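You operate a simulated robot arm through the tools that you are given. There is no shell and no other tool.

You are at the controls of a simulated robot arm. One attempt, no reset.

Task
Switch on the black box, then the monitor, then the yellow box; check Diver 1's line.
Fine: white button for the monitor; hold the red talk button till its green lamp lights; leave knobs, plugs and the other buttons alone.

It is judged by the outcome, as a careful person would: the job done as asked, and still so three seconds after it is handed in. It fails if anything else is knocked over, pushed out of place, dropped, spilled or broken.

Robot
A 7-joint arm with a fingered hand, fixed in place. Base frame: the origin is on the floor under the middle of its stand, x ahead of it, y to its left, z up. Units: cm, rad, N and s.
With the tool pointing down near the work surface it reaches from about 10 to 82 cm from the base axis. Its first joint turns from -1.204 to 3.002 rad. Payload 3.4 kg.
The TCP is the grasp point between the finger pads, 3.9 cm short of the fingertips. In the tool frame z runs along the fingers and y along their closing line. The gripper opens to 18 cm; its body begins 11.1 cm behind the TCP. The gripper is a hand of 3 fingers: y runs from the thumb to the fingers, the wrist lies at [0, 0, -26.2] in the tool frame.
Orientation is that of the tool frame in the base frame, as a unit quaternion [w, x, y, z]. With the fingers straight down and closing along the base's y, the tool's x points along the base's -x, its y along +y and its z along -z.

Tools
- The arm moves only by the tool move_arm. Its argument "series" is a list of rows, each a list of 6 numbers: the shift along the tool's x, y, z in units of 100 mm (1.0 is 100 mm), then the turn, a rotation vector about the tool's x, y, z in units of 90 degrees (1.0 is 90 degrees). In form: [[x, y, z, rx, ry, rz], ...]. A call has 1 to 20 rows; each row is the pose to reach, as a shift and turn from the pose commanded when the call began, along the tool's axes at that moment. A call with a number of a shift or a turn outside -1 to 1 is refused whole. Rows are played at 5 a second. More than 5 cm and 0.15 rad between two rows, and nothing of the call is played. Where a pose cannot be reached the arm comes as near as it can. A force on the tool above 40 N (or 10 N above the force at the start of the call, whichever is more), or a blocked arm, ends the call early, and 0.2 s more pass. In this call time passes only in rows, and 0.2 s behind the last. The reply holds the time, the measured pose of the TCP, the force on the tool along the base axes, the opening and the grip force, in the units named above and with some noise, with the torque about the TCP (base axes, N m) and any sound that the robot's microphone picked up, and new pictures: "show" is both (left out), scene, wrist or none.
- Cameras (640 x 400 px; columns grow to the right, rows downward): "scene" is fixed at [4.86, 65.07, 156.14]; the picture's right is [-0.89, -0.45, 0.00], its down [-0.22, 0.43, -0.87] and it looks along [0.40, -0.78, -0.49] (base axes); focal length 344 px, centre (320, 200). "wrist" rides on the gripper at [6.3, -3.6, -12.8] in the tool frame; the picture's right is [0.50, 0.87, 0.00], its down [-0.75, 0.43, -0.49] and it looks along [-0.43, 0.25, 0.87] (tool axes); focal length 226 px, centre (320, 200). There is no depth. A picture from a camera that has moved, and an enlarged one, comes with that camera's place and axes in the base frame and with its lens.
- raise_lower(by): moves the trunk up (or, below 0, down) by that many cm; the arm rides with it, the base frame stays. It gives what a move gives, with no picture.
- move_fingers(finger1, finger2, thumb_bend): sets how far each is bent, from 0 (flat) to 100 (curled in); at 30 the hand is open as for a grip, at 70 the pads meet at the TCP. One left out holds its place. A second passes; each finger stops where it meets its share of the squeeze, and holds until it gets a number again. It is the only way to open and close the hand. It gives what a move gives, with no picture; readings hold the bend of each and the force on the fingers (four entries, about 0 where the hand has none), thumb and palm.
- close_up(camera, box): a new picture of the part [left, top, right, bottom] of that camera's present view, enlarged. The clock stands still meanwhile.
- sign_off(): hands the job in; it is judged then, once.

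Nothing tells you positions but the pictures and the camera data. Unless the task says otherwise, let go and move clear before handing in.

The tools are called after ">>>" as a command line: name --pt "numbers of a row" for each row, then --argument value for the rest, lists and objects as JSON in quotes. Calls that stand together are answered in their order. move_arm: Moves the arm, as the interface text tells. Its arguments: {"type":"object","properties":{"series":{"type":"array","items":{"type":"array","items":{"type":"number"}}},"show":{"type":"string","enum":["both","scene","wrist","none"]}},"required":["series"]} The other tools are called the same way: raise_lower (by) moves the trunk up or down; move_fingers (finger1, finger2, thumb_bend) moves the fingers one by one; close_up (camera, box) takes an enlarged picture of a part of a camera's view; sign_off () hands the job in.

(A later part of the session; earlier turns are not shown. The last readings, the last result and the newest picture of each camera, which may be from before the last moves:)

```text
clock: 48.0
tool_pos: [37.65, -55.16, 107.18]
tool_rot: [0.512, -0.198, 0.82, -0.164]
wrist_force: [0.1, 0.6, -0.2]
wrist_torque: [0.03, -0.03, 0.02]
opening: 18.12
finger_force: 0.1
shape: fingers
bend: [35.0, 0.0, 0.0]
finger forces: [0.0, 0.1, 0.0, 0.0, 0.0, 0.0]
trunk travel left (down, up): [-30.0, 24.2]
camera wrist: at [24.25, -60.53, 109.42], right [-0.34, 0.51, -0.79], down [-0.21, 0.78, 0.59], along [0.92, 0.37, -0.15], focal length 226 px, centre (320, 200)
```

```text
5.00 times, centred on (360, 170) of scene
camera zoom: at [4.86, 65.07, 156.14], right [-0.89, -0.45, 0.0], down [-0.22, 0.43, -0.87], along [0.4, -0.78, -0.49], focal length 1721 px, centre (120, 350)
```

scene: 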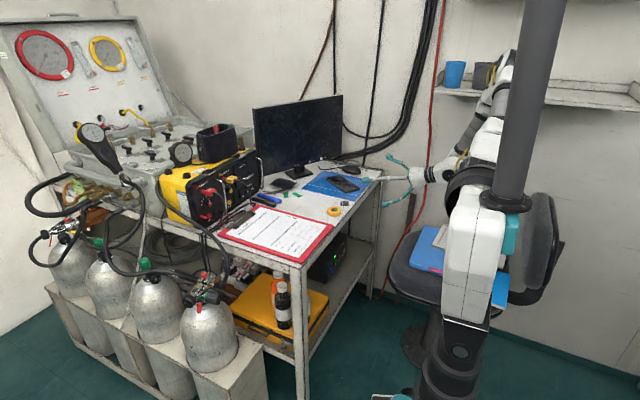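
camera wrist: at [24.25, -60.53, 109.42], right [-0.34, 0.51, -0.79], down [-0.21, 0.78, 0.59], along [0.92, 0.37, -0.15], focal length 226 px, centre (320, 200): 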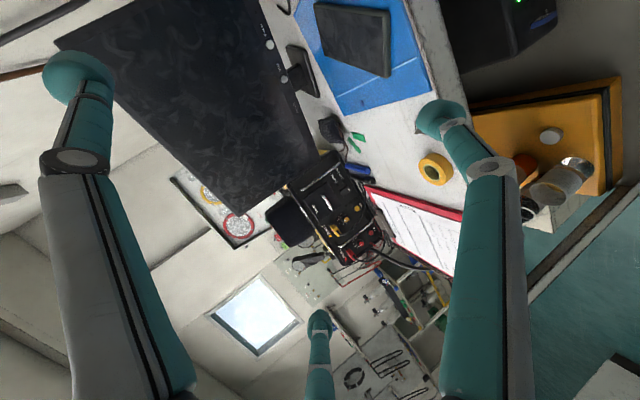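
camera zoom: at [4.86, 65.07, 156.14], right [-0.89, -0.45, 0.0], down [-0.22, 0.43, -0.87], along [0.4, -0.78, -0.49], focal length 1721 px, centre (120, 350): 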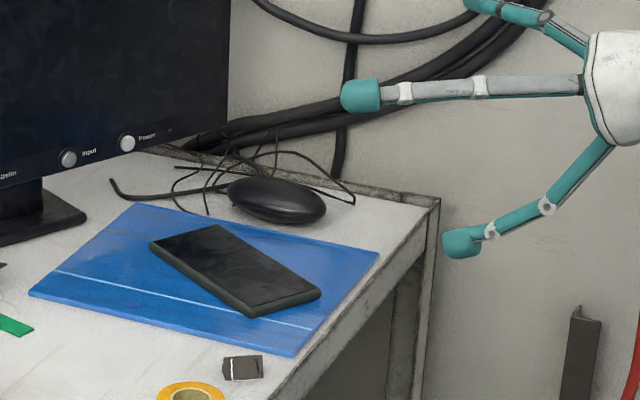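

The "Power" button is the whiter one and lies at about (75,-74,92). I tuck the fingers and turn the tool towards the monitor while moving forward above the desk.

>>> move_fingers --finger1 35 --thumb_bend 100

>>> move_fingers --finger2 92

>>> move_arm --pt "-0.012 -0.093 0.126 0.048 -0.008 0.017" --pt "-0.024 -0.187 0.252 0.096 -0.016 0.034" --pt "-0.0365 -0.28 0.378 0.1435 -0.024 0.0515" --pt "-0.049 -0.373 0.503 0.191 -0.032 0.069" --pt "-0.061 -0.467 0.629 0.239 -0.04 0.086" --pt "-0.073 -0.56 0.755 0.287 -0.048 0.103" --show "both"

```text
clock: 49.0
tool_pos: [37.65, -55.26, 107.1]
tool_rot: [0.511, -0.198, 0.82, -0.164]
wrist_force: [0.0, 0.8, -0.4]
wrist_torque: [0.01, 0.0, -0.02]
opening: 7.41
finger_force: 0.0
shape: fingers
bend: [35.0, 0.0, 100.0]
finger forces: [0.1, 0.0, 0.0, 0.0, 0.0, 0.0]
trunk travel left (down, up): [-30.0, 24.2]
```

```text
clock: 50.0
tool_pos: [37.58, -55.16, 107.1]
tool_rot: [0.512, -0.199, 0.82, -0.163]
wrist_force: [-0.2, -0.7, 0.0]
wrist_torque: [0.04, -0.01, 0.02]
opening: 7.45
finger_force: 0.1
shape: fingers
bend: [35.0, 91.0, 100.0]
finger forces: [0.0, 0.0, 0.0, 0.0, 0.1, 0.0]
trunk travel left (down, up): [-30.0, 24.2]
```

```text
clock: 51.4
tool_pos: [45.74, -60.26, 107.05]
tool_rot: [0.584, -0.017, 0.756, -0.294]
wrist_force: [-0.3, 0.3, -0.7]
wrist_torque: [-0.02, 0.03, 0.03]
opening: 7.43
finger_force: 0.1
shape: fingers
bend: [35.0, 91.0, 100.0]
finger forces: [0.1, 0.0, 0.0, 0.0, 0.1, 0.0]
trunk travel left (down, up): [-30.0, 24.2]
camera wrist: at [31.3, -60.21, 105.15], right [0.11, 0.53, -0.84], down [-0.06, 0.85, 0.53], along [0.99, -0.01, 0.13], focal length 226 px, centre (320, 200)
```

scene: 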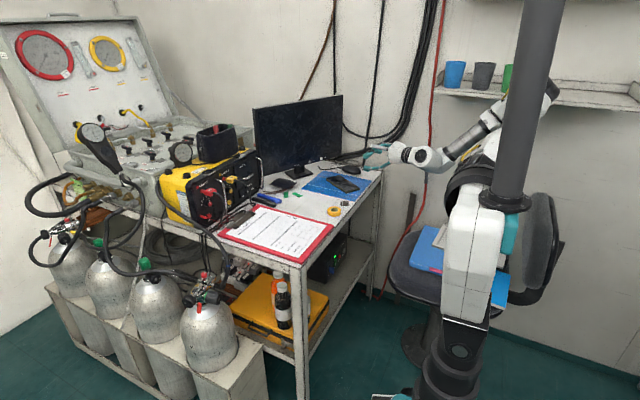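
wrist: 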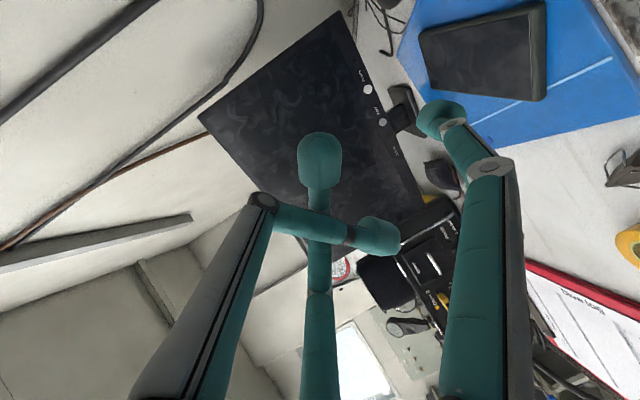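

The tool is now aimed at the monitor. I move forward along its axis, still well above the items on the desk.

>>> move_arm --pt "-0.007 -0.003 0.19 0 0 0" --pt "-0.014 -0.006 0.38 0 0 0" --pt "-0.02 -0.008 0.57 0 0 0" --pt "-0.027 -0.011 0.755 0 0 0" --pt "-0.034 -0.014 0.943 0 0 0" --show "both"

>>> close_up --camera "scene" --box '[290, 120, 410, 200]'

>>> close_up --camera "wrist" --box '[330, 0, 490, 140]'

```text
clock: 52.6
tool_pos: [54.32, -64.25, 106.03]
tool_rot: [0.585, -0.018, 0.756, -0.293]
wrist_force: [-0.2, 0.8, -0.2]
wrist_torque: [0.02, -0.03, -0.04]
opening: 7.41
finger_force: 0.1
shape: fingers
bend: [35.0, 91.0, 100.0]
finger forces: [0.1, 0.0, 0.0, 0.0, 0.1, 0.1]
trunk travel left (down, up): [-30.0, 24.2]
camera wrist: at [39.88, -64.25, 104.14], right [0.11, 0.53, -0.84], down [-0.07, 0.85, 0.53], along [0.99, -0.01, 0.13], focal length 226 px, centre (320, 200)
```

scene: 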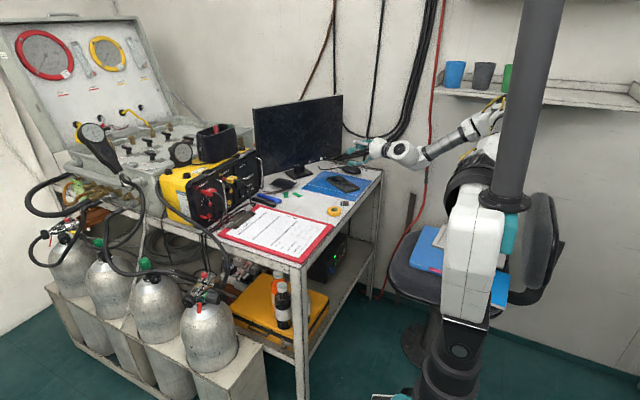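
wrist: 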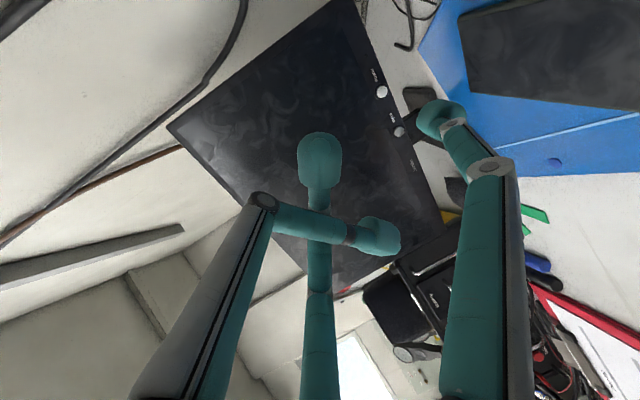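

```text
5.00 times, centred on (350, 160) of scene
camera zoom: at [4.86, 65.07, 156.14], right [-0.89, -0.45, 0.0], down [-0.22, 0.43, -0.87], along [0.4, -0.78, -0.49], focal length 1721 px, centre (170, 400)
```

zoom: 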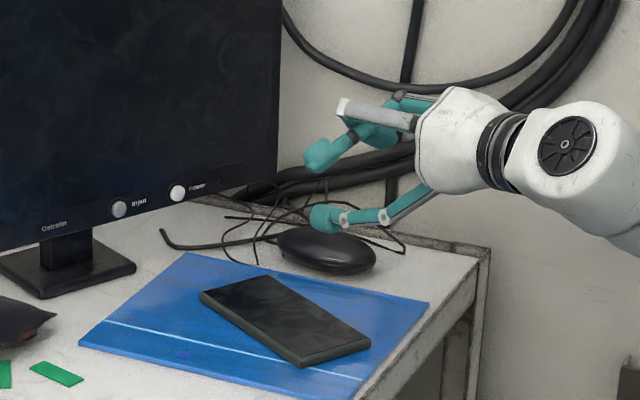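

```text
2.86 times, centred on (410, 70) of wrist
camera zoom: at [39.88, -64.25, 104.14], right [0.11, 0.53, -0.84], down [-0.07, 0.85, 0.53], along [0.99, -0.01, 0.13], focal length 646 px, centre (63, 571)
```

zoom: 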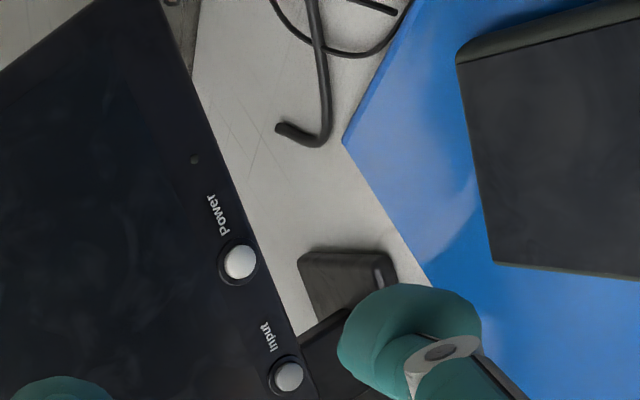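

Power is at about (74.9,-73.2,92.3), and my fingertip at about (56.2,-64.7,96.6). I approach in two steps towards a spot 3 cm in front of the button.

>>> move_arm --pt "0.01 0.012 0.18 0 0 0" --pt "0.02 0.023 0.357 0 0 0" --pt "0.03 0.035 0.535 0 0 0" --pt "0.04 0.046 0.714 0 0 0" --pt "0.051 0.058 0.892 0 0 0" --show "none"

>>> close_up --camera "scene" --box '[290, 120, 410, 200]'

>>> close_up --camera "wrist" --box '[330, 0, 490, 140]'

```text
clock: 53.8
tool_pos: [62.35, -67.71, 103.9]
tool_rot: [0.584, -0.019, 0.757, -0.292]
wrist_force: [0.0, -0.2, -0.7]
wrist_torque: [-0.01, 0.04, -0.03]
opening: 7.43
finger_force: 0.1
shape: fingers
bend: [35.0, 91.0, 100.0]
finger forces: [0.0, 0.0, 0.0, 0.0, 0.1, 0.0]
trunk travel left (down, up): [-30.0, 24.2]
```

```text
5.00 times, centred on (350, 160) of scene
camera zoom: at [4.86, 65.07, 156.14], right [-0.89, -0.45, 0.0], down [-0.22, 0.43, -0.87], along [0.4, -0.78, -0.49], focal length 1721 px, centre (170, 400)
```

zoom: 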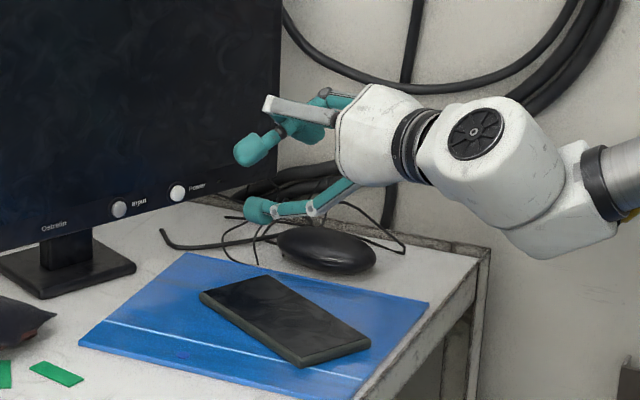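

```text
2.86 times, centred on (410, 70) of wrist
camera zoom: at [47.84, -67.75, 102.06], right [0.11, 0.53, -0.84], down [-0.07, 0.85, 0.53], along [0.99, 0.0, 0.13], focal length 646 px, centre (63, 571)
```

zoom: 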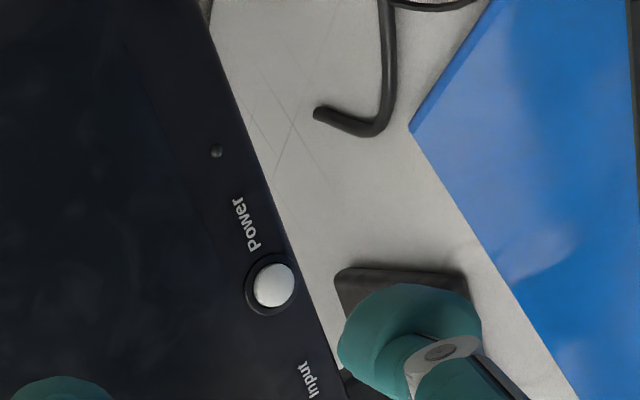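

Consistent: Power is at (74.8,-73.0,92.4) and the tip is where expected. I take the second approach step.

>>> move_arm --pt "0.018 0.017 0.153 0 0 0" --pt "0.037 0.033 0.305 0 0 0" --pt "0.056 0.05 0.458 0 0 0" --pt "0.074 0.066 0.61 0 0 0" --pt "0.092 0.083 0.763 0 0 0" --show "none"

>>> close_up --camera "scene" --box '[300, 130, 380, 190]'

>>> close_up --camera "wrist" --box '[350, 20, 510, 140]'

```text
clock: 55.0
tool_pos: [69.06, -70.5, 101.76]
tool_rot: [0.584, -0.019, 0.757, -0.293]
wrist_force: [-0.5, 0.1, 0.0]
wrist_torque: [0.0, 0.01, 0.0]
opening: 7.46
finger_force: 0.0
shape: fingers
bend: [35.0, 91.0, 100.0]
finger forces: [0.0, 0.1, 0.0, 0.1, 0.0, 0.0]
trunk travel left (down, up): [-30.0, 24.2]
```

```text
6.67 times, centred on (340, 160) of scene
camera zoom: at [4.86, 65.07, 156.14], right [-0.89, -0.45, 0.0], down [-0.22, 0.43, -0.87], along [0.4, -0.78, -0.49], focal length 2294 px, centre (187, 467)
```

zoom: 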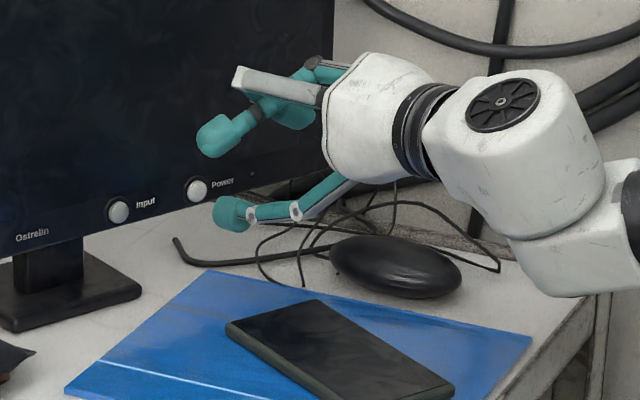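

```text
3.33 times, centred on (430, 80) of wrist
camera zoom: at [54.68, -70.52, 99.73], right [0.11, 0.53, -0.84], down [-0.07, 0.85, 0.53], along [0.99, 0.0, 0.13], focal length 754 px, centre (-47, 600)
```

zoom: 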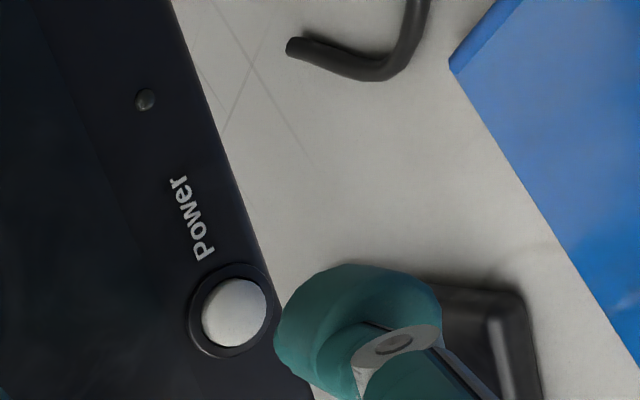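

The tip is aligned with Power in both views, with about 3 cm to go. I advance 2 cm along the screen's normal.

>>> move_arm --pt "-0.005 -0.005 0.05 0 0 0" --pt "-0.011 -0.011 0.1 0 0 0" --pt "-0.016 -0.016 0.15 0 0 0" --pt "-0.021 -0.022 0.2 0 0 0" --show "none"

>>> close_up --camera "scene" --box '[300, 130, 380, 190]'

>>> close_up --camera "wrist" --box '[350, 20, 510, 140]'

```text
clock: 56.0
tool_pos: [70.7, -71.53, 101.8]
tool_rot: [0.585, -0.019, 0.756, -0.293]
wrist_force: [-0.3, -0.4, 0.2]
wrist_torque: [0.01, 0.0, -0.02]
opening: 7.44
finger_force: 0.1
shape: fingers
bend: [35.0, 91.0, 100.0]
finger forces: [0.0, 0.0, 0.1, 0.0, 0.0, 0.0]
trunk travel left (down, up): [-30.0, 24.2]
```

```text
6.67 times, centred on (340, 160) of scene
camera zoom: at [4.86, 65.07, 156.14], right [-0.89, -0.45, 0.0], down [-0.22, 0.43, -0.87], along [0.4, -0.78, -0.49], focal length 2294 px, centre (187, 467)
```

zoom: 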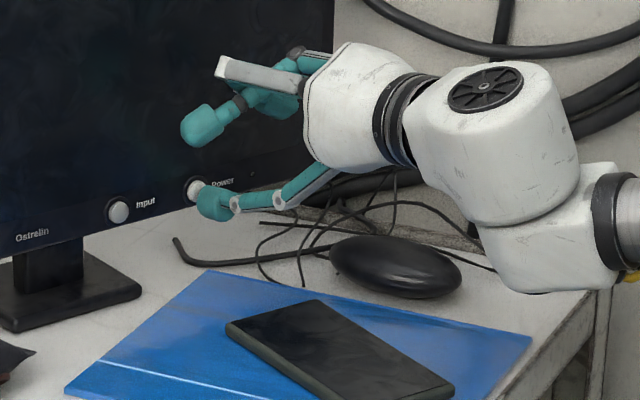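

```text
3.33 times, centred on (430, 80) of wrist
camera zoom: at [56.4, -71.46, 99.84], right [0.11, 0.53, -0.84], down [-0.07, 0.85, 0.53], along [0.99, -0.01, 0.13], focal length 754 px, centre (-47, 600)
```

zoom: 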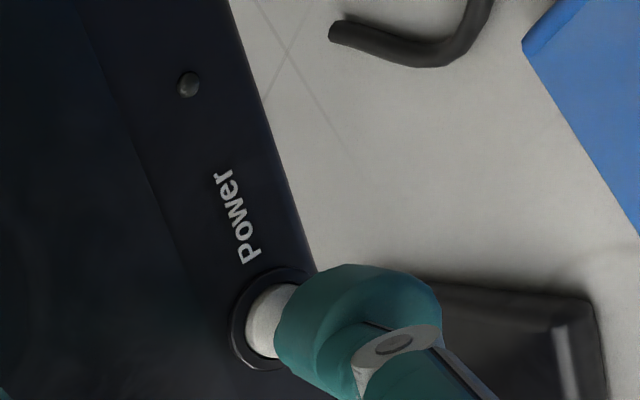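

Nearly touching and aligned. I press in small steps.

>>> move_arm --pt "-0.003 -0.003 0.03 0 0 0" --pt "-0.006 -0.0065 0.059 0 0 0" --pt "-0.0095 -0.01 0.089 0 0 0" --show "none"

>>> close_up --camera "scene" --box '[230, 80, 390, 200]'

>>> close_up --camera "wrist" --box '[350, 20, 510, 140]'

```text
clock: 56.8
tool_pos: [71.66, -71.97, 101.81]
tool_rot: [0.584, -0.019, 0.756, -0.293]
wrist_force: [-0.7, 1.2, 0.7]
wrist_torque: [0.09, 0.14, 0.02]
opening: 7.46
finger_force: 0.5
shape: fingers
bend: [35.0, 91.0, 100.0]
finger forces: [1.8, 0.0, 0.0, 0.0, 0.0, 0.1]
trunk travel left (down, up): [-30.0, 24.2]
heard: click
```

```text
3.33 times, centred on (310, 140) of scene
camera zoom: at [4.86, 65.07, 156.14], right [-0.89, -0.45, 0.0], down [-0.22, 0.43, -0.87], along [0.4, -0.78, -0.49], focal length 1147 px, centre (353, 400)
```

zoom: 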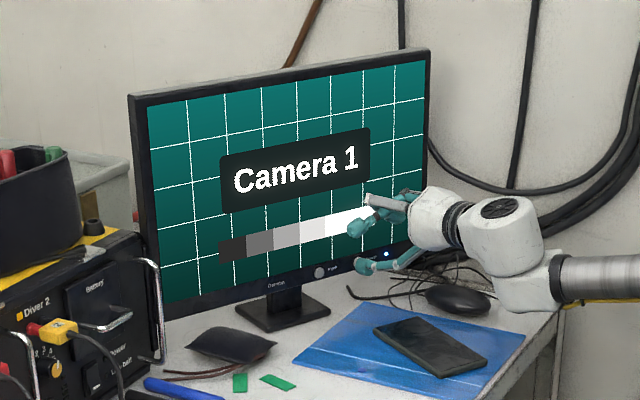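

```text
3.33 times, centred on (430, 80) of wrist
camera zoom: at [57.16, -71.88, 99.86], right [0.11, 0.53, -0.84], down [-0.07, 0.85, 0.53], along [0.99, 0.0, 0.13], focal length 754 px, centre (-47, 600)
```

zoom: 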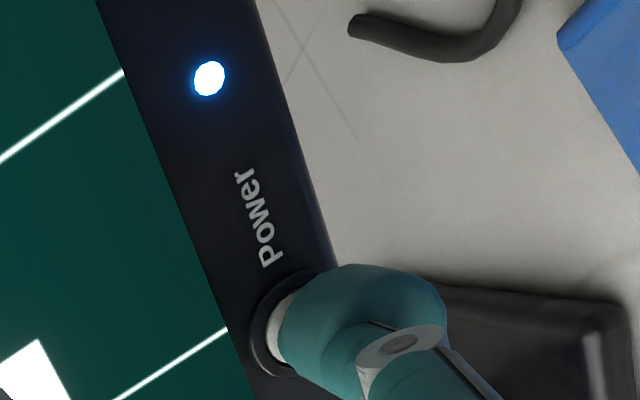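

A click, the power light is on and the screen shows "Camera 1". I back straight away from the button.

>>> move_arm --pt "0.01 0.011 -0.1 0 0 0" --pt "0.025 0.026 -0.24 0 0 0" --pt "0.045 0.047 -0.43 0 0 0" --pt "0.065 0.068 -0.61 0 0 0" --pt "0.084 0.087 -0.79 0 0 0" --show "both"

```text
clock: 58.0
tool_pos: [64.43, -68.06, 101.88]
tool_rot: [0.585, -0.02, 0.756, -0.292]
wrist_force: [-0.2, -0.4, -1.5]
wrist_torque: [-0.01, 0.03, -0.01]
opening: 7.45
finger_force: 0.0
shape: fingers
bend: [35.0, 91.0, 100.0]
finger forces: [0.1, 0.1, 0.0, 0.0, 0.0, 0.1]
trunk travel left (down, up): [-30.0, 24.2]
camera wrist: at [50.1, -68.11, 99.96], right [0.11, 0.53, -0.84], down [-0.07, 0.85, 0.53], along [0.99, 0.0, 0.13], focal length 226 px, centre (320, 200)
```

scene: 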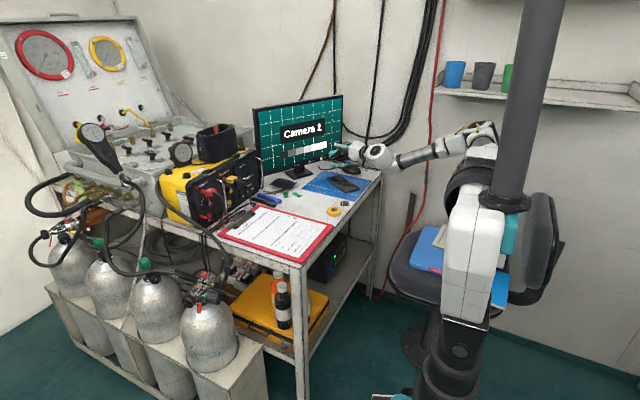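
wrist: 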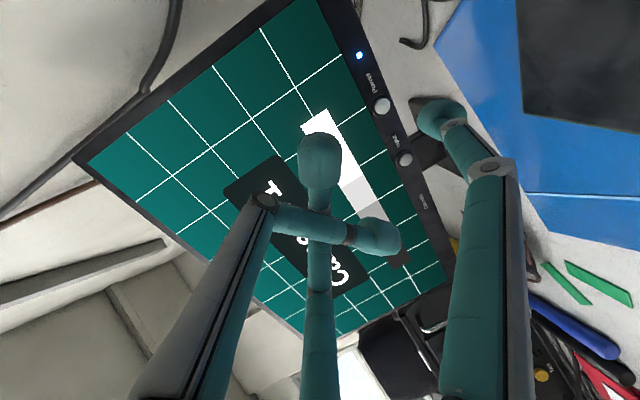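

The monitor is on and I am clear of it. For the yellow box I will use a vertical hand with finger 2 pointing forward, so first I move back, up and to the left over the open part of the desk.

>>> move_arm --pt "-0.117 0.012 -0.157 0 0 0" --pt "-0.235 0.024 -0.315 0 0 0" --pt "-0.352 0.035 -0.472 0 0 0" --pt "-0.47 0.047 -0.63 0 0 0" --pt "-0.587 0.059 -0.787 0 0 0" --show "none"

>>> move_arm --pt "-0.117 0.06 -0.12 -0.027 0.047 0" --pt "-0.235 0.12 -0.24 -0.055 0.095 0" --pt "-0.352 0.18 -0.36 -0.083 0.144 0" --pt "-0.47 0.24 -0.48 -0.111 0.192 0" --pt "-0.587 0.3 -0.6 -0.139 0.24 0" --show "both"

```text
clock: 59.2
tool_pos: [59.46, -62.09, 107.93]
tool_rot: [0.584, -0.018, 0.756, -0.293]
wrist_force: [-0.5, 0.7, -0.4]
wrist_torque: [0.01, 0.02, 0.03]
opening: 7.44
finger_force: 0.2
shape: fingers
bend: [35.0, 91.0, 100.0]
finger forces: [0.0, 0.0, 0.0, 0.0, 0.1, 0.0]
trunk travel left (down, up): [-30.0, 24.2]
```

```text
clock: 60.4
tool_pos: [56.85, -54.67, 112.52]
tool_rot: [0.428, -0.028, 0.88, -0.207]
wrist_force: [0.1, 0.2, 0.8]
wrist_torque: [-0.01, 0.0, 0.0]
opening: 7.44
finger_force: 0.0
shape: fingers
bend: [35.0, 91.0, 100.0]
finger forces: [0.0, 0.1, 0.0, 0.0, 0.0, 0.1]
trunk travel left (down, up): [-30.0, 24.2]
camera wrist: at [42.9, -55.06, 116.27], right [-0.21, 0.68, -0.71], down [0.16, 0.74, 0.66], along [0.97, 0.02, -0.26], focal length 226 px, centre (320, 200)
```

scene: 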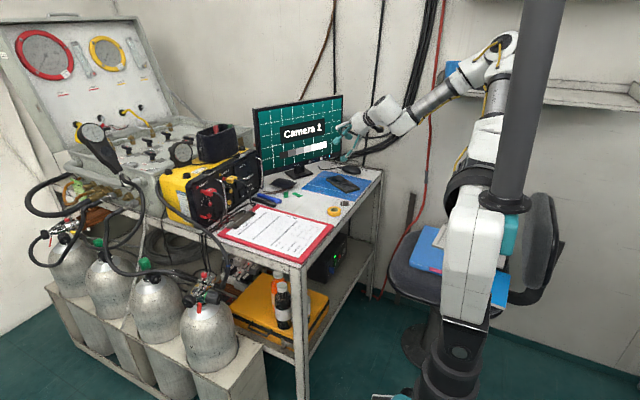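
wrist: 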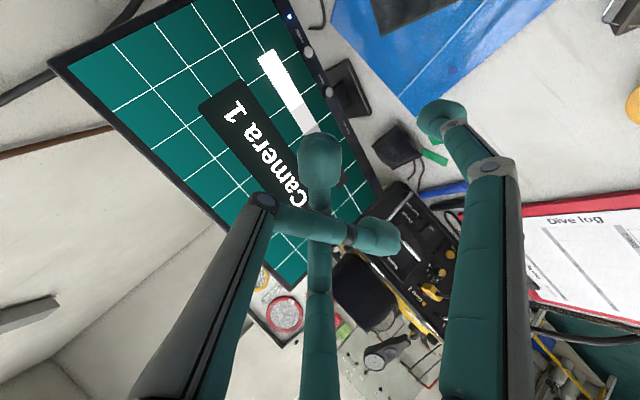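

I keep going left while tipping the tool downward, and swap the poker to finger 2 in free air.

>>> move_arm --pt "-0.087 0.115 -0.025 -0.025 0.047 0" --pt "-0.173 0.23 -0.05 -0.05 0.0945 0" --pt "-0.26 0.345 -0.075 -0.0745 0.142 0" --pt "-0.347 0.46 -0.1 -0.0995 0.189 0" --pt "-0.433 0.575 -0.125 -0.124 0.236 0" --pt "-0.52 0.69 -0.15 -0.149 0.2835 0" --show "none"

>>> move_fingers --finger2 10

>>> move_fingers --finger1 92

>>> close_up --camera "wrist" --box '[0, 0, 640, 400]'

>>> close_up --camera "scene" --box '[160, 60, 480, 260]'

```text
clock: 61.8
tool_pos: [60.04, -46.96, 114.35]
tool_rot: [0.216, -0.03, 0.97, -0.105]
wrist_force: [-0.4, -0.5, -0.7]
wrist_torque: [-0.04, -0.03, 0.0]
opening: 7.45
finger_force: 0.1
shape: fingers
bend: [35.0, 91.0, 100.0]
finger forces: [0.0, 0.0, 0.0, 0.1, 0.0, 0.0]
trunk travel left (down, up): [-30.0, 24.2]
```

```text
clock: 62.8
tool_pos: [59.92, -47.0, 114.51]
tool_rot: [0.217, -0.029, 0.97, -0.105]
wrist_force: [0.8, -0.1, -0.6]
wrist_torque: [0.01, -0.02, -0.02]
opening: 7.42
finger_force: 0.0
shape: fingers
bend: [35.0, 10.0, 100.0]
finger forces: [0.0, 0.0, 0.0, 0.0, 0.1, 0.0]
trunk travel left (down, up): [-30.0, 24.2]
```

```text
clock: 63.8
tool_pos: [60.0, -47.04, 114.37]
tool_rot: [0.217, -0.029, 0.97, -0.106]
wrist_force: [0.0, 0.3, 0.6]
wrist_torque: [-0.03, 0.04, 0.04]
opening: 6.57
finger_force: 0.0
shape: fingers
bend: [91.0, 10.0, 100.0]
finger forces: [0.0, 0.0, 0.0, 0.0, 0.0, 0.0]
trunk travel left (down, up): [-30.0, 24.2]
```

```text
1.00 times, centred on (320, 200) of wrist (not enlarged: the box is as wide or as high as the picture)
camera zoom: at [49.07, -48.79, 123.91], right [-0.46, 0.79, -0.4], down [0.47, 0.6, 0.65], along [0.75, 0.12, -0.65], focal length 226 px, centre (320, 200)
```

zoom: 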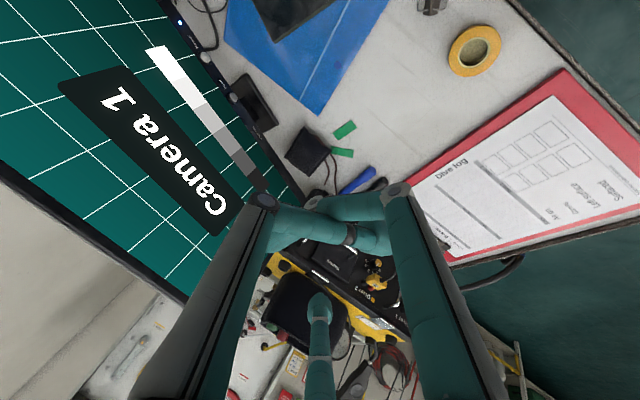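

```text
2.00 times, centred on (320, 160) of scene
camera zoom: at [4.86, 65.07, 156.14], right [-0.89, -0.45, 0.0], down [-0.22, 0.43, -0.87], along [0.4, -0.78, -0.49], focal length 688 px, centre (320, 280)
```

zoom: 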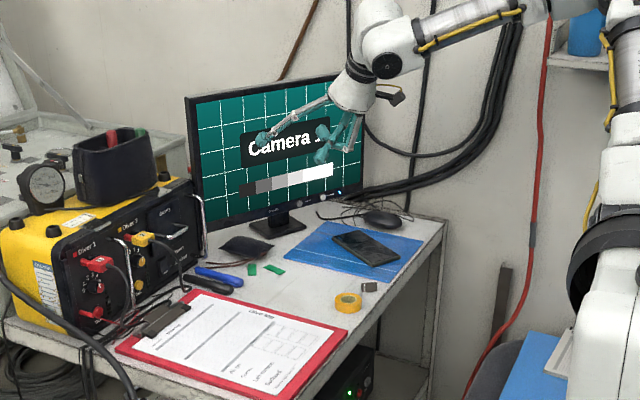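

Finger 2 is now the forward poker. I bring the tool to vertical, turn it so the poker faces the panel, and move over in front of the yellow box.

>>> move_arm --pt "-0.018 0.16 0.044 -0.008 0.054 0.034" --pt "-0.036 0.32 0.088 -0.015 0.109 0.069" --pt "-0.054 0.48 0.133 -0.023 0.163 0.103" --pt "-0.071 0.64 0.177 -0.031 0.217 0.137" --pt "-0.089 0.8 0.221 -0.038 0.272 0.172" --pt "-0.107 0.96 0.265 -0.046 0.326 0.206" --show "both"

```text
clock: 65.2
tool_pos: [62.16, -37.88, 110.24]
tool_rot: [-0.023, 0.146, 0.988, -0.039]
wrist_force: [-0.3, 0.6, -0.3]
wrist_torque: [-0.03, 0.04, 0.01]
opening: 6.57
finger_force: 0.1
shape: fingers
bend: [91.0, 10.0, 100.0]
finger forces: [0.0, 0.1, 0.1, 0.1, 0.0, 0.0]
trunk travel left (down, up): [-30.0, 24.2]
camera wrist: at [55.99, -38.73, 123.5], right [-0.23, 0.97, -0.05], down [0.87, 0.23, 0.43], along [0.43, 0.05, -0.9], focal length 226 px, centre (320, 200)
```

scene: 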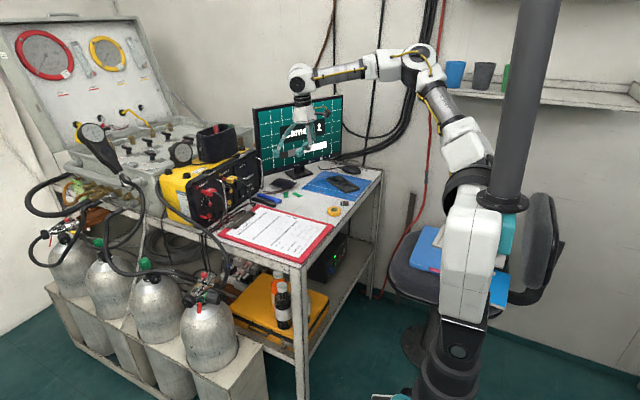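
wrist: 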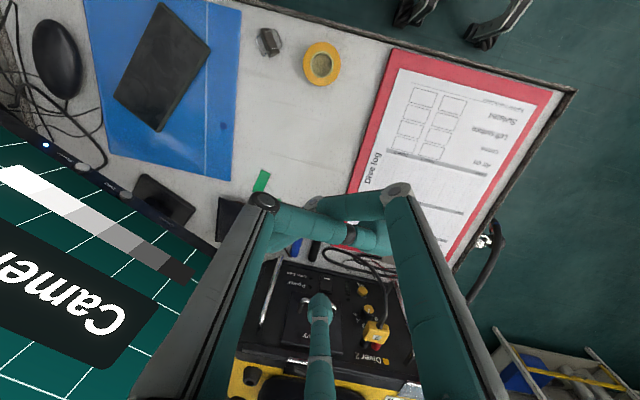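

The hand is vertical with the poker facing the panel. I zoom in on the yellow panel from here.

>>> close_up --camera "wrist" --box '[240, 230, 400, 350]'

>>> close_up --camera "scene" --box '[190, 150, 290, 220]'

>>> close_up --camera "scene" --box '[260, 80, 350, 180]'

```text
3.33 times, centred on (320, 290) of wrist
camera zoom: at [55.99, -38.73, 123.5], right [-0.23, 0.97, -0.05], down [0.87, 0.23, 0.43], along [0.43, 0.05, -0.9], focal length 754 px, centre (320, -100)
```

zoom: 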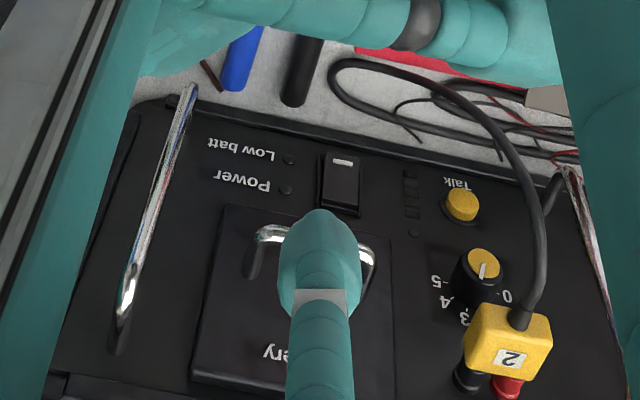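

```text
5.71 times, centred on (240, 185) of scene
camera zoom: at [4.86, 65.07, 156.14], right [-0.89, -0.45, 0.0], down [-0.22, 0.43, -0.87], along [0.4, -0.78, -0.49], focal length 1966 px, centre (777, 286)
```

zoom: 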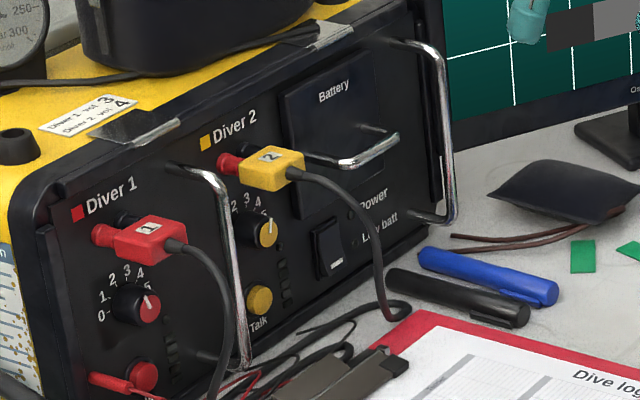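

```text
4.00 times, centred on (305, 130) of scene
camera zoom: at [4.86, 65.07, 156.14], right [-0.89, -0.45, 0.0], down [-0.22, 0.43, -0.87], along [0.4, -0.78, -0.49], focal length 1376 px, centre (380, 480)
```

zoom: 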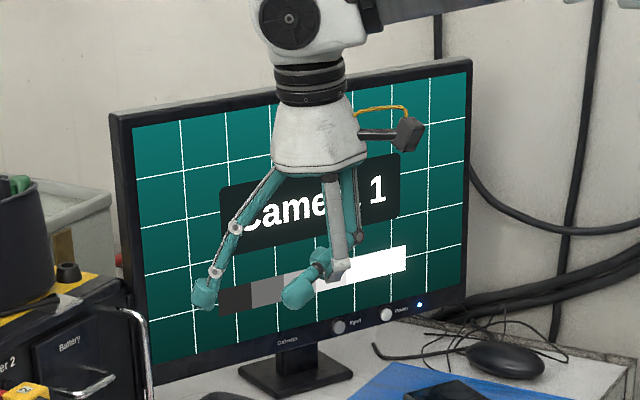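

The rocker's "I" end is at about (89.9,-31.3,88.6), just below the battery handle; a cable sweeps down to its left and a marker lies to its right. I flatten finger 2 fully so it reaches in under the handle, then move forward while still high.

>>> move_fingers --finger2 0

>>> move_arm --pt "-0.139 0.11 0.086 0.004 0.008 0" --pt "-0.279 0.219 0.173 0.009 0.015 0" --pt "-0.418 0.329 0.259 0.013 0.023 0" --pt "-0.558 0.438 0.346 0.018 0.03 0" --pt "-0.697 0.548 0.432 0.022 0.038 0" --show "both"

>>> close_up --camera "scene" --box '[190, 80, 350, 220]'

```text
clock: 66.2
tool_pos: [62.08, -38.06, 110.37]
tool_rot: [-0.021, 0.145, 0.988, -0.038]
wrist_force: [0.2, -0.1, -0.2]
wrist_torque: [0.0, 0.01, -0.01]
opening: 6.59
finger_force: 0.0
shape: fingers
bend: [91.0, 0.0, 100.0]
finger forces: [0.1, 0.1, 0.0, 0.0, 0.0, 0.0]
trunk travel left (down, up): [-30.0, 24.2]
```

```text
clock: 67.4
tool_pos: [69.77, -35.2, 105.29]
tool_rot: [-0.053, 0.146, 0.987, -0.051]
wrist_force: [-0.1, 0.1, -1.3]
wrist_torque: [0.04, 0.03, 0.03]
opening: 6.57
finger_force: 0.1
shape: fingers
bend: [91.0, 0.0, 100.0]
finger forces: [0.0, 0.1, 0.0, 0.1, 0.0, 0.0]
trunk travel left (down, up): [-30.0, 24.2]
camera wrist: at [64.55, -35.76, 118.92], right [-0.23, 0.97, -0.06], down [0.9, 0.24, 0.37], along [0.37, 0.03, -0.93], focal length 226 px, centre (320, 200)
```

scene: 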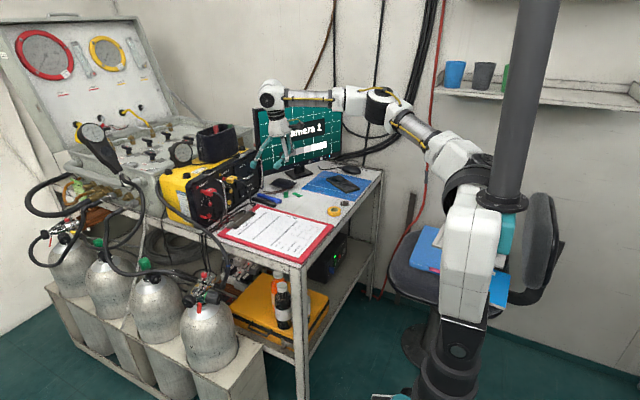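
wrist: 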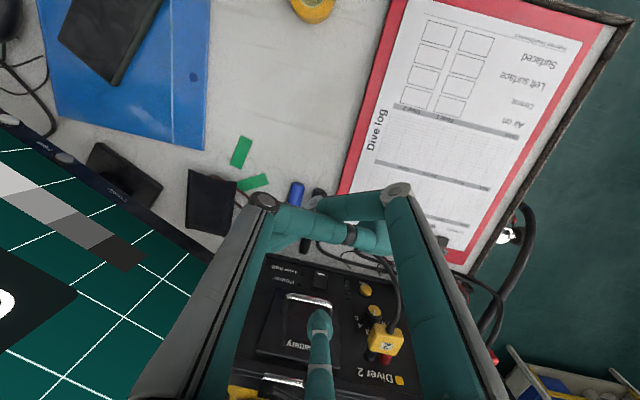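

```text
2.86 times, centred on (270, 150) of scene
camera zoom: at [4.86, 65.07, 156.14], right [-0.89, -0.45, 0.0], down [-0.22, 0.43, -0.87], along [0.4, -0.78, -0.49], focal length 983 px, centre (463, 343)
```

zoom: 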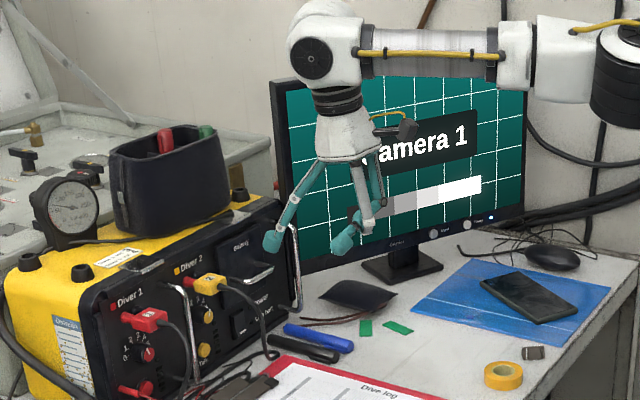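

The tip is at about (83.4,-32.1,103), matching my model. I lower straight down in front of the panel, staying clear of the handle.

>>> move_arm --pt "-0.0146 0.032 0.193 0 0 0" --pt "-0.029 0.064 0.387 0 0 0" --pt "-0.044 0.097 0.58 0 0 0" --pt "-0.058 0.129 0.774 0 0 0" --pt "-0.073 0.161 0.967 0 0 0" --show "wrist"

>>> close_up --camera "scene" --box '[200, 140, 300, 210]'

>>> close_up --camera "wrist" --box '[240, 220, 400, 340]'

```text
clock: 68.6
tool_pos: [69.07, -34.76, 95.82]
tool_rot: [-0.053, 0.145, 0.987, -0.05]
wrist_force: [0.2, -1.6, 0.2]
wrist_torque: [0.02, -0.01, 0.02]
opening: 6.57
finger_force: 0.0
shape: fingers
bend: [91.0, 0.0, 100.0]
finger forces: [0.1, 0.1, 0.0, 0.0, 0.0, 0.0]
out of reach, approached as far as the arm can: row 3, 4, 5
trunk travel left (down, up): [-30.0, 24.2]
camera wrist: at [63.77, -35.4, 109.4], right [-0.23, 0.97, -0.06], down [0.9, 0.24, 0.37], along [0.37, 0.04, -0.93], focal length 226 px, centre (320, 200)
```

wrist: 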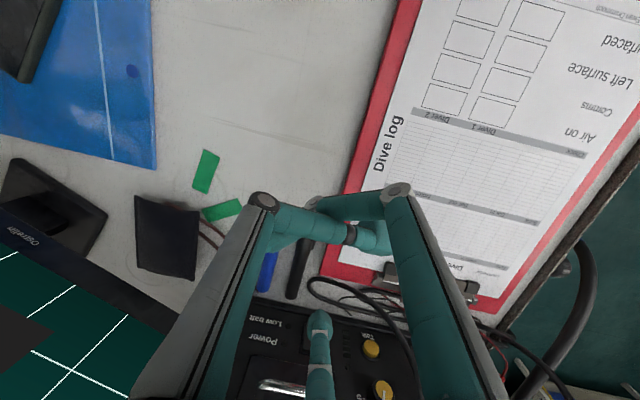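

```text
5.71 times, centred on (250, 175) of scene
camera zoom: at [4.86, 65.07, 156.14], right [-0.89, -0.45, 0.0], down [-0.22, 0.43, -0.87], along [0.4, -0.78, -0.49], focal length 1966 px, centre (720, 343)
```

zoom: 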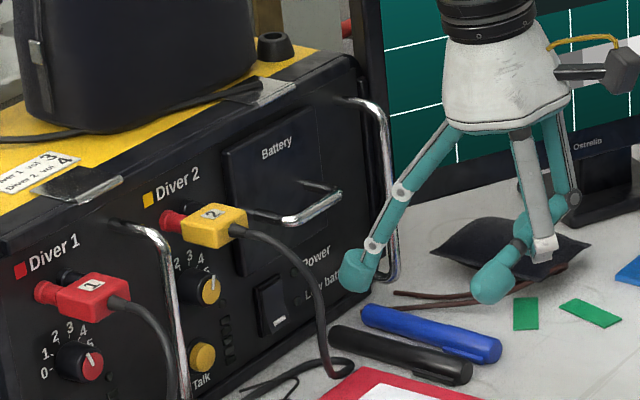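

```text
3.33 times, centred on (320, 280) of wrist
camera zoom: at [63.77, -35.4, 109.4], right [-0.23, 0.97, -0.06], down [0.9, 0.24, 0.37], along [0.37, 0.04, -0.93], focal length 754 px, centre (320, -67)
```

zoom: 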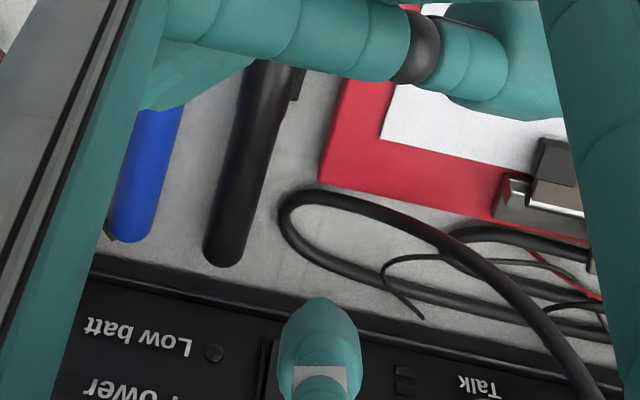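

The arm is at its reach limit with the trunk this high. I lift the hand a little with the arm and lower the trunk, which brings the shoulder down and closer.

>>> move_arm --pt "0.018 -0.023 -0.198 0 0 0" --pt "0.036 -0.046 -0.396 0 0 0" --pt "0.054 -0.07 -0.595 0 0 0" --pt "0.072 -0.093 -0.793 0 0 0" --pt "0.09 -0.116 -0.991 0 0 0" --show "none"

>>> raise_lower --by -8

>>> close_up --camera "scene" --box '[0, 0, 640, 400]'

```text
clock: 69.8
tool_pos: [69.07, -34.81, 105.87]
tool_rot: [-0.054, 0.146, 0.986, -0.052]
wrist_force: [-0.1, 0.2, 0.1]
wrist_torque: [-0.04, -0.02, 0.01]
opening: 6.56
finger_force: 0.0
shape: fingers
bend: [91.0, 0.0, 100.0]
finger forces: [0.0, 0.0, 0.0, 0.1, 0.0, 0.1]
trunk travel left (down, up): [-30.0, 24.2]
```

```text
clock: 71.0
tool_pos: [69.04, -34.79, 98.05]
tool_rot: [-0.053, 0.146, 0.987, -0.051]
wrist_force: [-0.6, -1.3, 0.0]
wrist_torque: [0.05, -0.02, -0.01]
opening: 6.57
finger_force: 0.0
shape: fingers
bend: [91.0, 0.0, 100.0]
finger forces: [0.1, 0.1, 0.0, 0.0, 0.1, 0.0]
trunk travel left (down, up): [-22.0, 32.2]
```

```text
1.00 times, centred on (320, 200) of scene (not enlarged: the box is as wide or as high as the picture)
camera zoom: at [4.86, 65.07, 156.14], right [-0.89, -0.45, 0.0], down [-0.22, 0.43, -0.87], along [0.4, -0.78, -0.49], focal length 344 px, centre (320, 200)
```

zoom: 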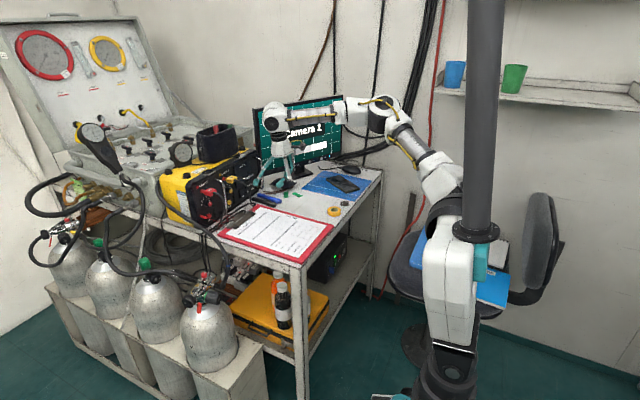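

That works as expected. I repeat it once more.

>>> move_arm --pt "0.018 -0.023 -0.198 0 0 0" --pt "0.036 -0.046 -0.396 0 0 0" --pt "0.054 -0.07 -0.595 0 0 0" --pt "0.072 -0.093 -0.793 0 0 0" --pt "0.09 -0.116 -0.991 0 0 0" --show "none"

>>> raise_lower --by -12

>>> close_up --camera "scene" --box '[0, 0, 640, 400]'

```text
clock: 72.2
tool_pos: [69.04, -34.76, 107.87]
tool_rot: [-0.054, 0.145, 0.987, -0.052]
wrist_force: [0.4, 0.5, 0.5]
wrist_torque: [-0.04, -0.03, 0.04]
opening: 6.59
finger_force: 0.0
shape: fingers
bend: [91.0, 0.0, 100.0]
finger forces: [0.0, 0.0, 0.0, 0.0, 0.0, 0.0]
trunk travel left (down, up): [-22.0, 32.2]
```

```text
clock: 73.7
tool_pos: [68.94, -34.63, 96.07]
tool_rot: [-0.052, 0.145, 0.987, -0.052]
wrist_force: [0.0, 0.0, -0.1]
wrist_torque: [-0.04, -0.03, 0.01]
opening: 6.56
finger_force: 0.1
shape: fingers
bend: [91.0, 0.0, 100.0]
finger forces: [0.0, 0.0, 0.0, 0.1, 0.0, 0.0]
trunk travel left (down, up): [-10.0, 44.2]
```

```text
1.00 times, centred on (320, 200) of scene (not enlarged: the box is as wide or as high as the picture)
camera zoom: at [4.86, 65.07, 156.14], right [-0.89, -0.45, 0.0], down [-0.22, 0.43, -0.87], along [0.4, -0.78, -0.49], focal length 344 px, centre (320, 200)
```

zoom: 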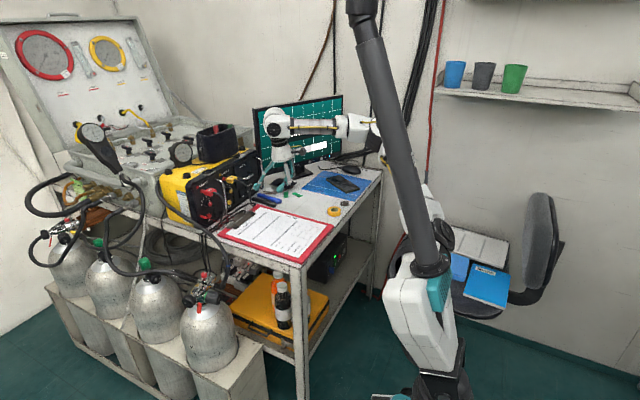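

The trunk is back at its starting height. I lower and move forward to just in front of the rocker.

>>> move_arm --pt "-0.058 0.03 0.11 0 0 0" --pt "-0.115 0.06 0.22 0 0 0" --pt "-0.172 0.09 0.33 0 0 0" --pt "-0.23 0.12 0.44 0 0 0" --show "wrist"

>>> close_up --camera "scene" --box '[210, 150, 290, 210]'

>>> close_up --camera "wrist" --box '[240, 240, 400, 360]'

```text
clock: 74.7
tool_pos: [71.12, -34.58, 91.1]
tool_rot: [-0.055, 0.146, 0.986, -0.051]
wrist_force: [0.9, 0.3, 0.2]
wrist_torque: [0.0, 0.0, -0.03]
opening: 6.56
finger_force: 0.0
shape: fingers
bend: [91.0, 0.0, 100.0]
finger forces: [0.0, 0.1, 0.1, 0.0, 0.0, 0.0]
trunk travel left (down, up): [-10.0, 44.2]
camera wrist: at [65.84, -35.23, 104.74], right [-0.23, 0.97, -0.06], down [0.9, 0.24, 0.37], along [0.37, 0.03, -0.93], focal length 226 px, centre (320, 200)
```

wrist: 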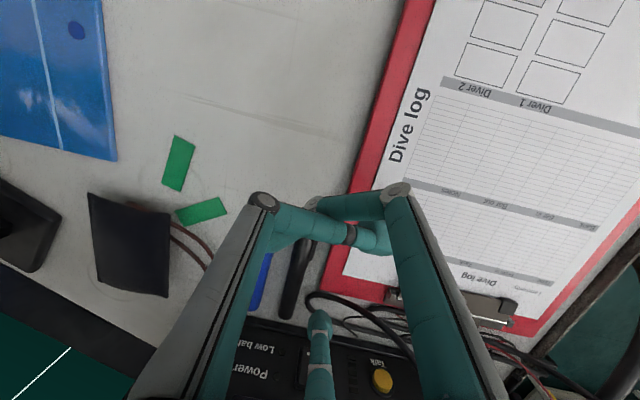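

```text
6.67 times, centred on (250, 180) of scene
camera zoom: at [4.86, 65.07, 156.14], right [-0.89, -0.45, 0.0], down [-0.22, 0.43, -0.87], along [0.4, -0.78, -0.49], focal length 2294 px, centre (787, 333)
```

zoom: 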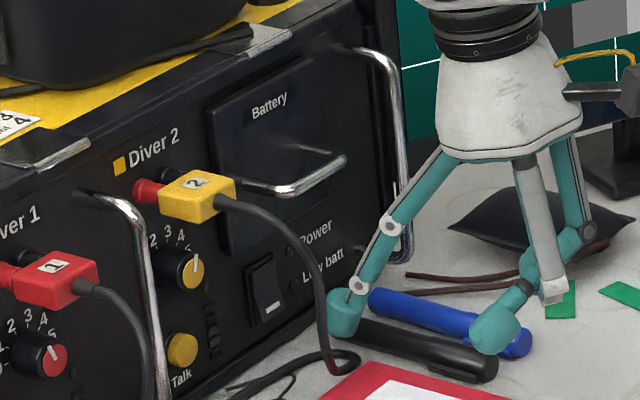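

```text
3.33 times, centred on (320, 300) of wrist
camera zoom: at [65.84, -35.23, 104.74], right [-0.23, 0.97, -0.06], down [0.9, 0.24, 0.37], along [0.37, 0.03, -0.93], focal length 754 px, centre (320, -133)
```

zoom: 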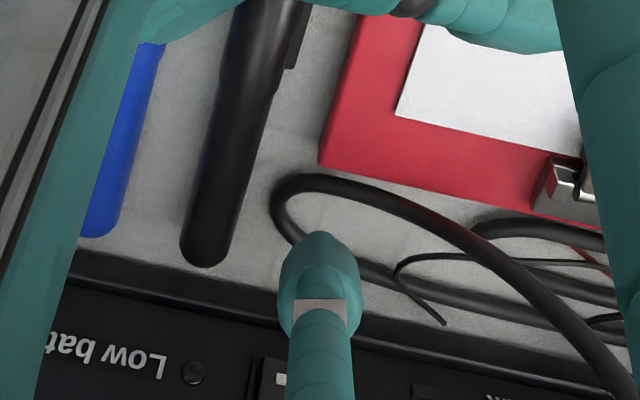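

The tip is about 3.6 cm from the rocker and about 1 cm high relative to the "I" end. I correct the height and move closer.

>>> move_arm --pt "-0.06 0.016 0.018 0 0 0" --pt "-0.121 0.033 0.036 0 0 0" --pt "-0.181 0.049 0.053 0 0 0" --pt "-0.242 0.065 0.071 0 0 0" --show "none"

>>> close_up --camera "scene" --box '[210, 150, 290, 210]'

>>> close_up --camera "wrist" --box '[240, 260, 400, 380]'

```text
clock: 75.7
tool_pos: [73.55, -34.75, 90.04]
tool_rot: [-0.054, 0.145, 0.987, -0.051]
wrist_force: [0.7, -0.6, 0.2]
wrist_torque: [0.02, -0.01, -0.03]
opening: 6.58
finger_force: 0.0
shape: fingers
bend: [91.0, 0.0, 100.0]
finger forces: [0.1, 0.0, 0.0, 0.0, 0.0, 0.1]
trunk travel left (down, up): [-10.0, 44.2]
```

```text
6.67 times, centred on (250, 180) of scene
camera zoom: at [4.86, 65.07, 156.14], right [-0.89, -0.45, 0.0], down [-0.22, 0.43, -0.87], along [0.4, -0.78, -0.49], focal length 2294 px, centre (787, 333)
```

zoom: 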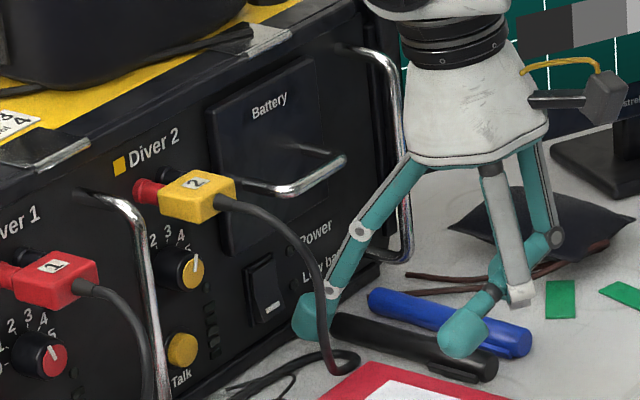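

```text
3.33 times, centred on (320, 320) of wrist
camera zoom: at [68.23, -35.38, 103.77], right [-0.23, 0.97, -0.06], down [0.9, 0.24, 0.37], along [0.37, 0.04, -0.93], focal length 754 px, centre (320, -200)
```

zoom: 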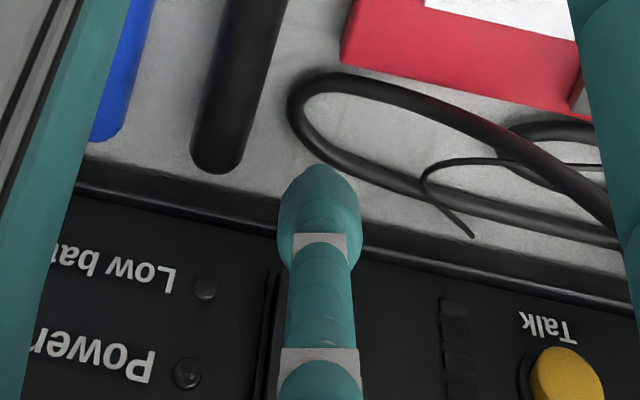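

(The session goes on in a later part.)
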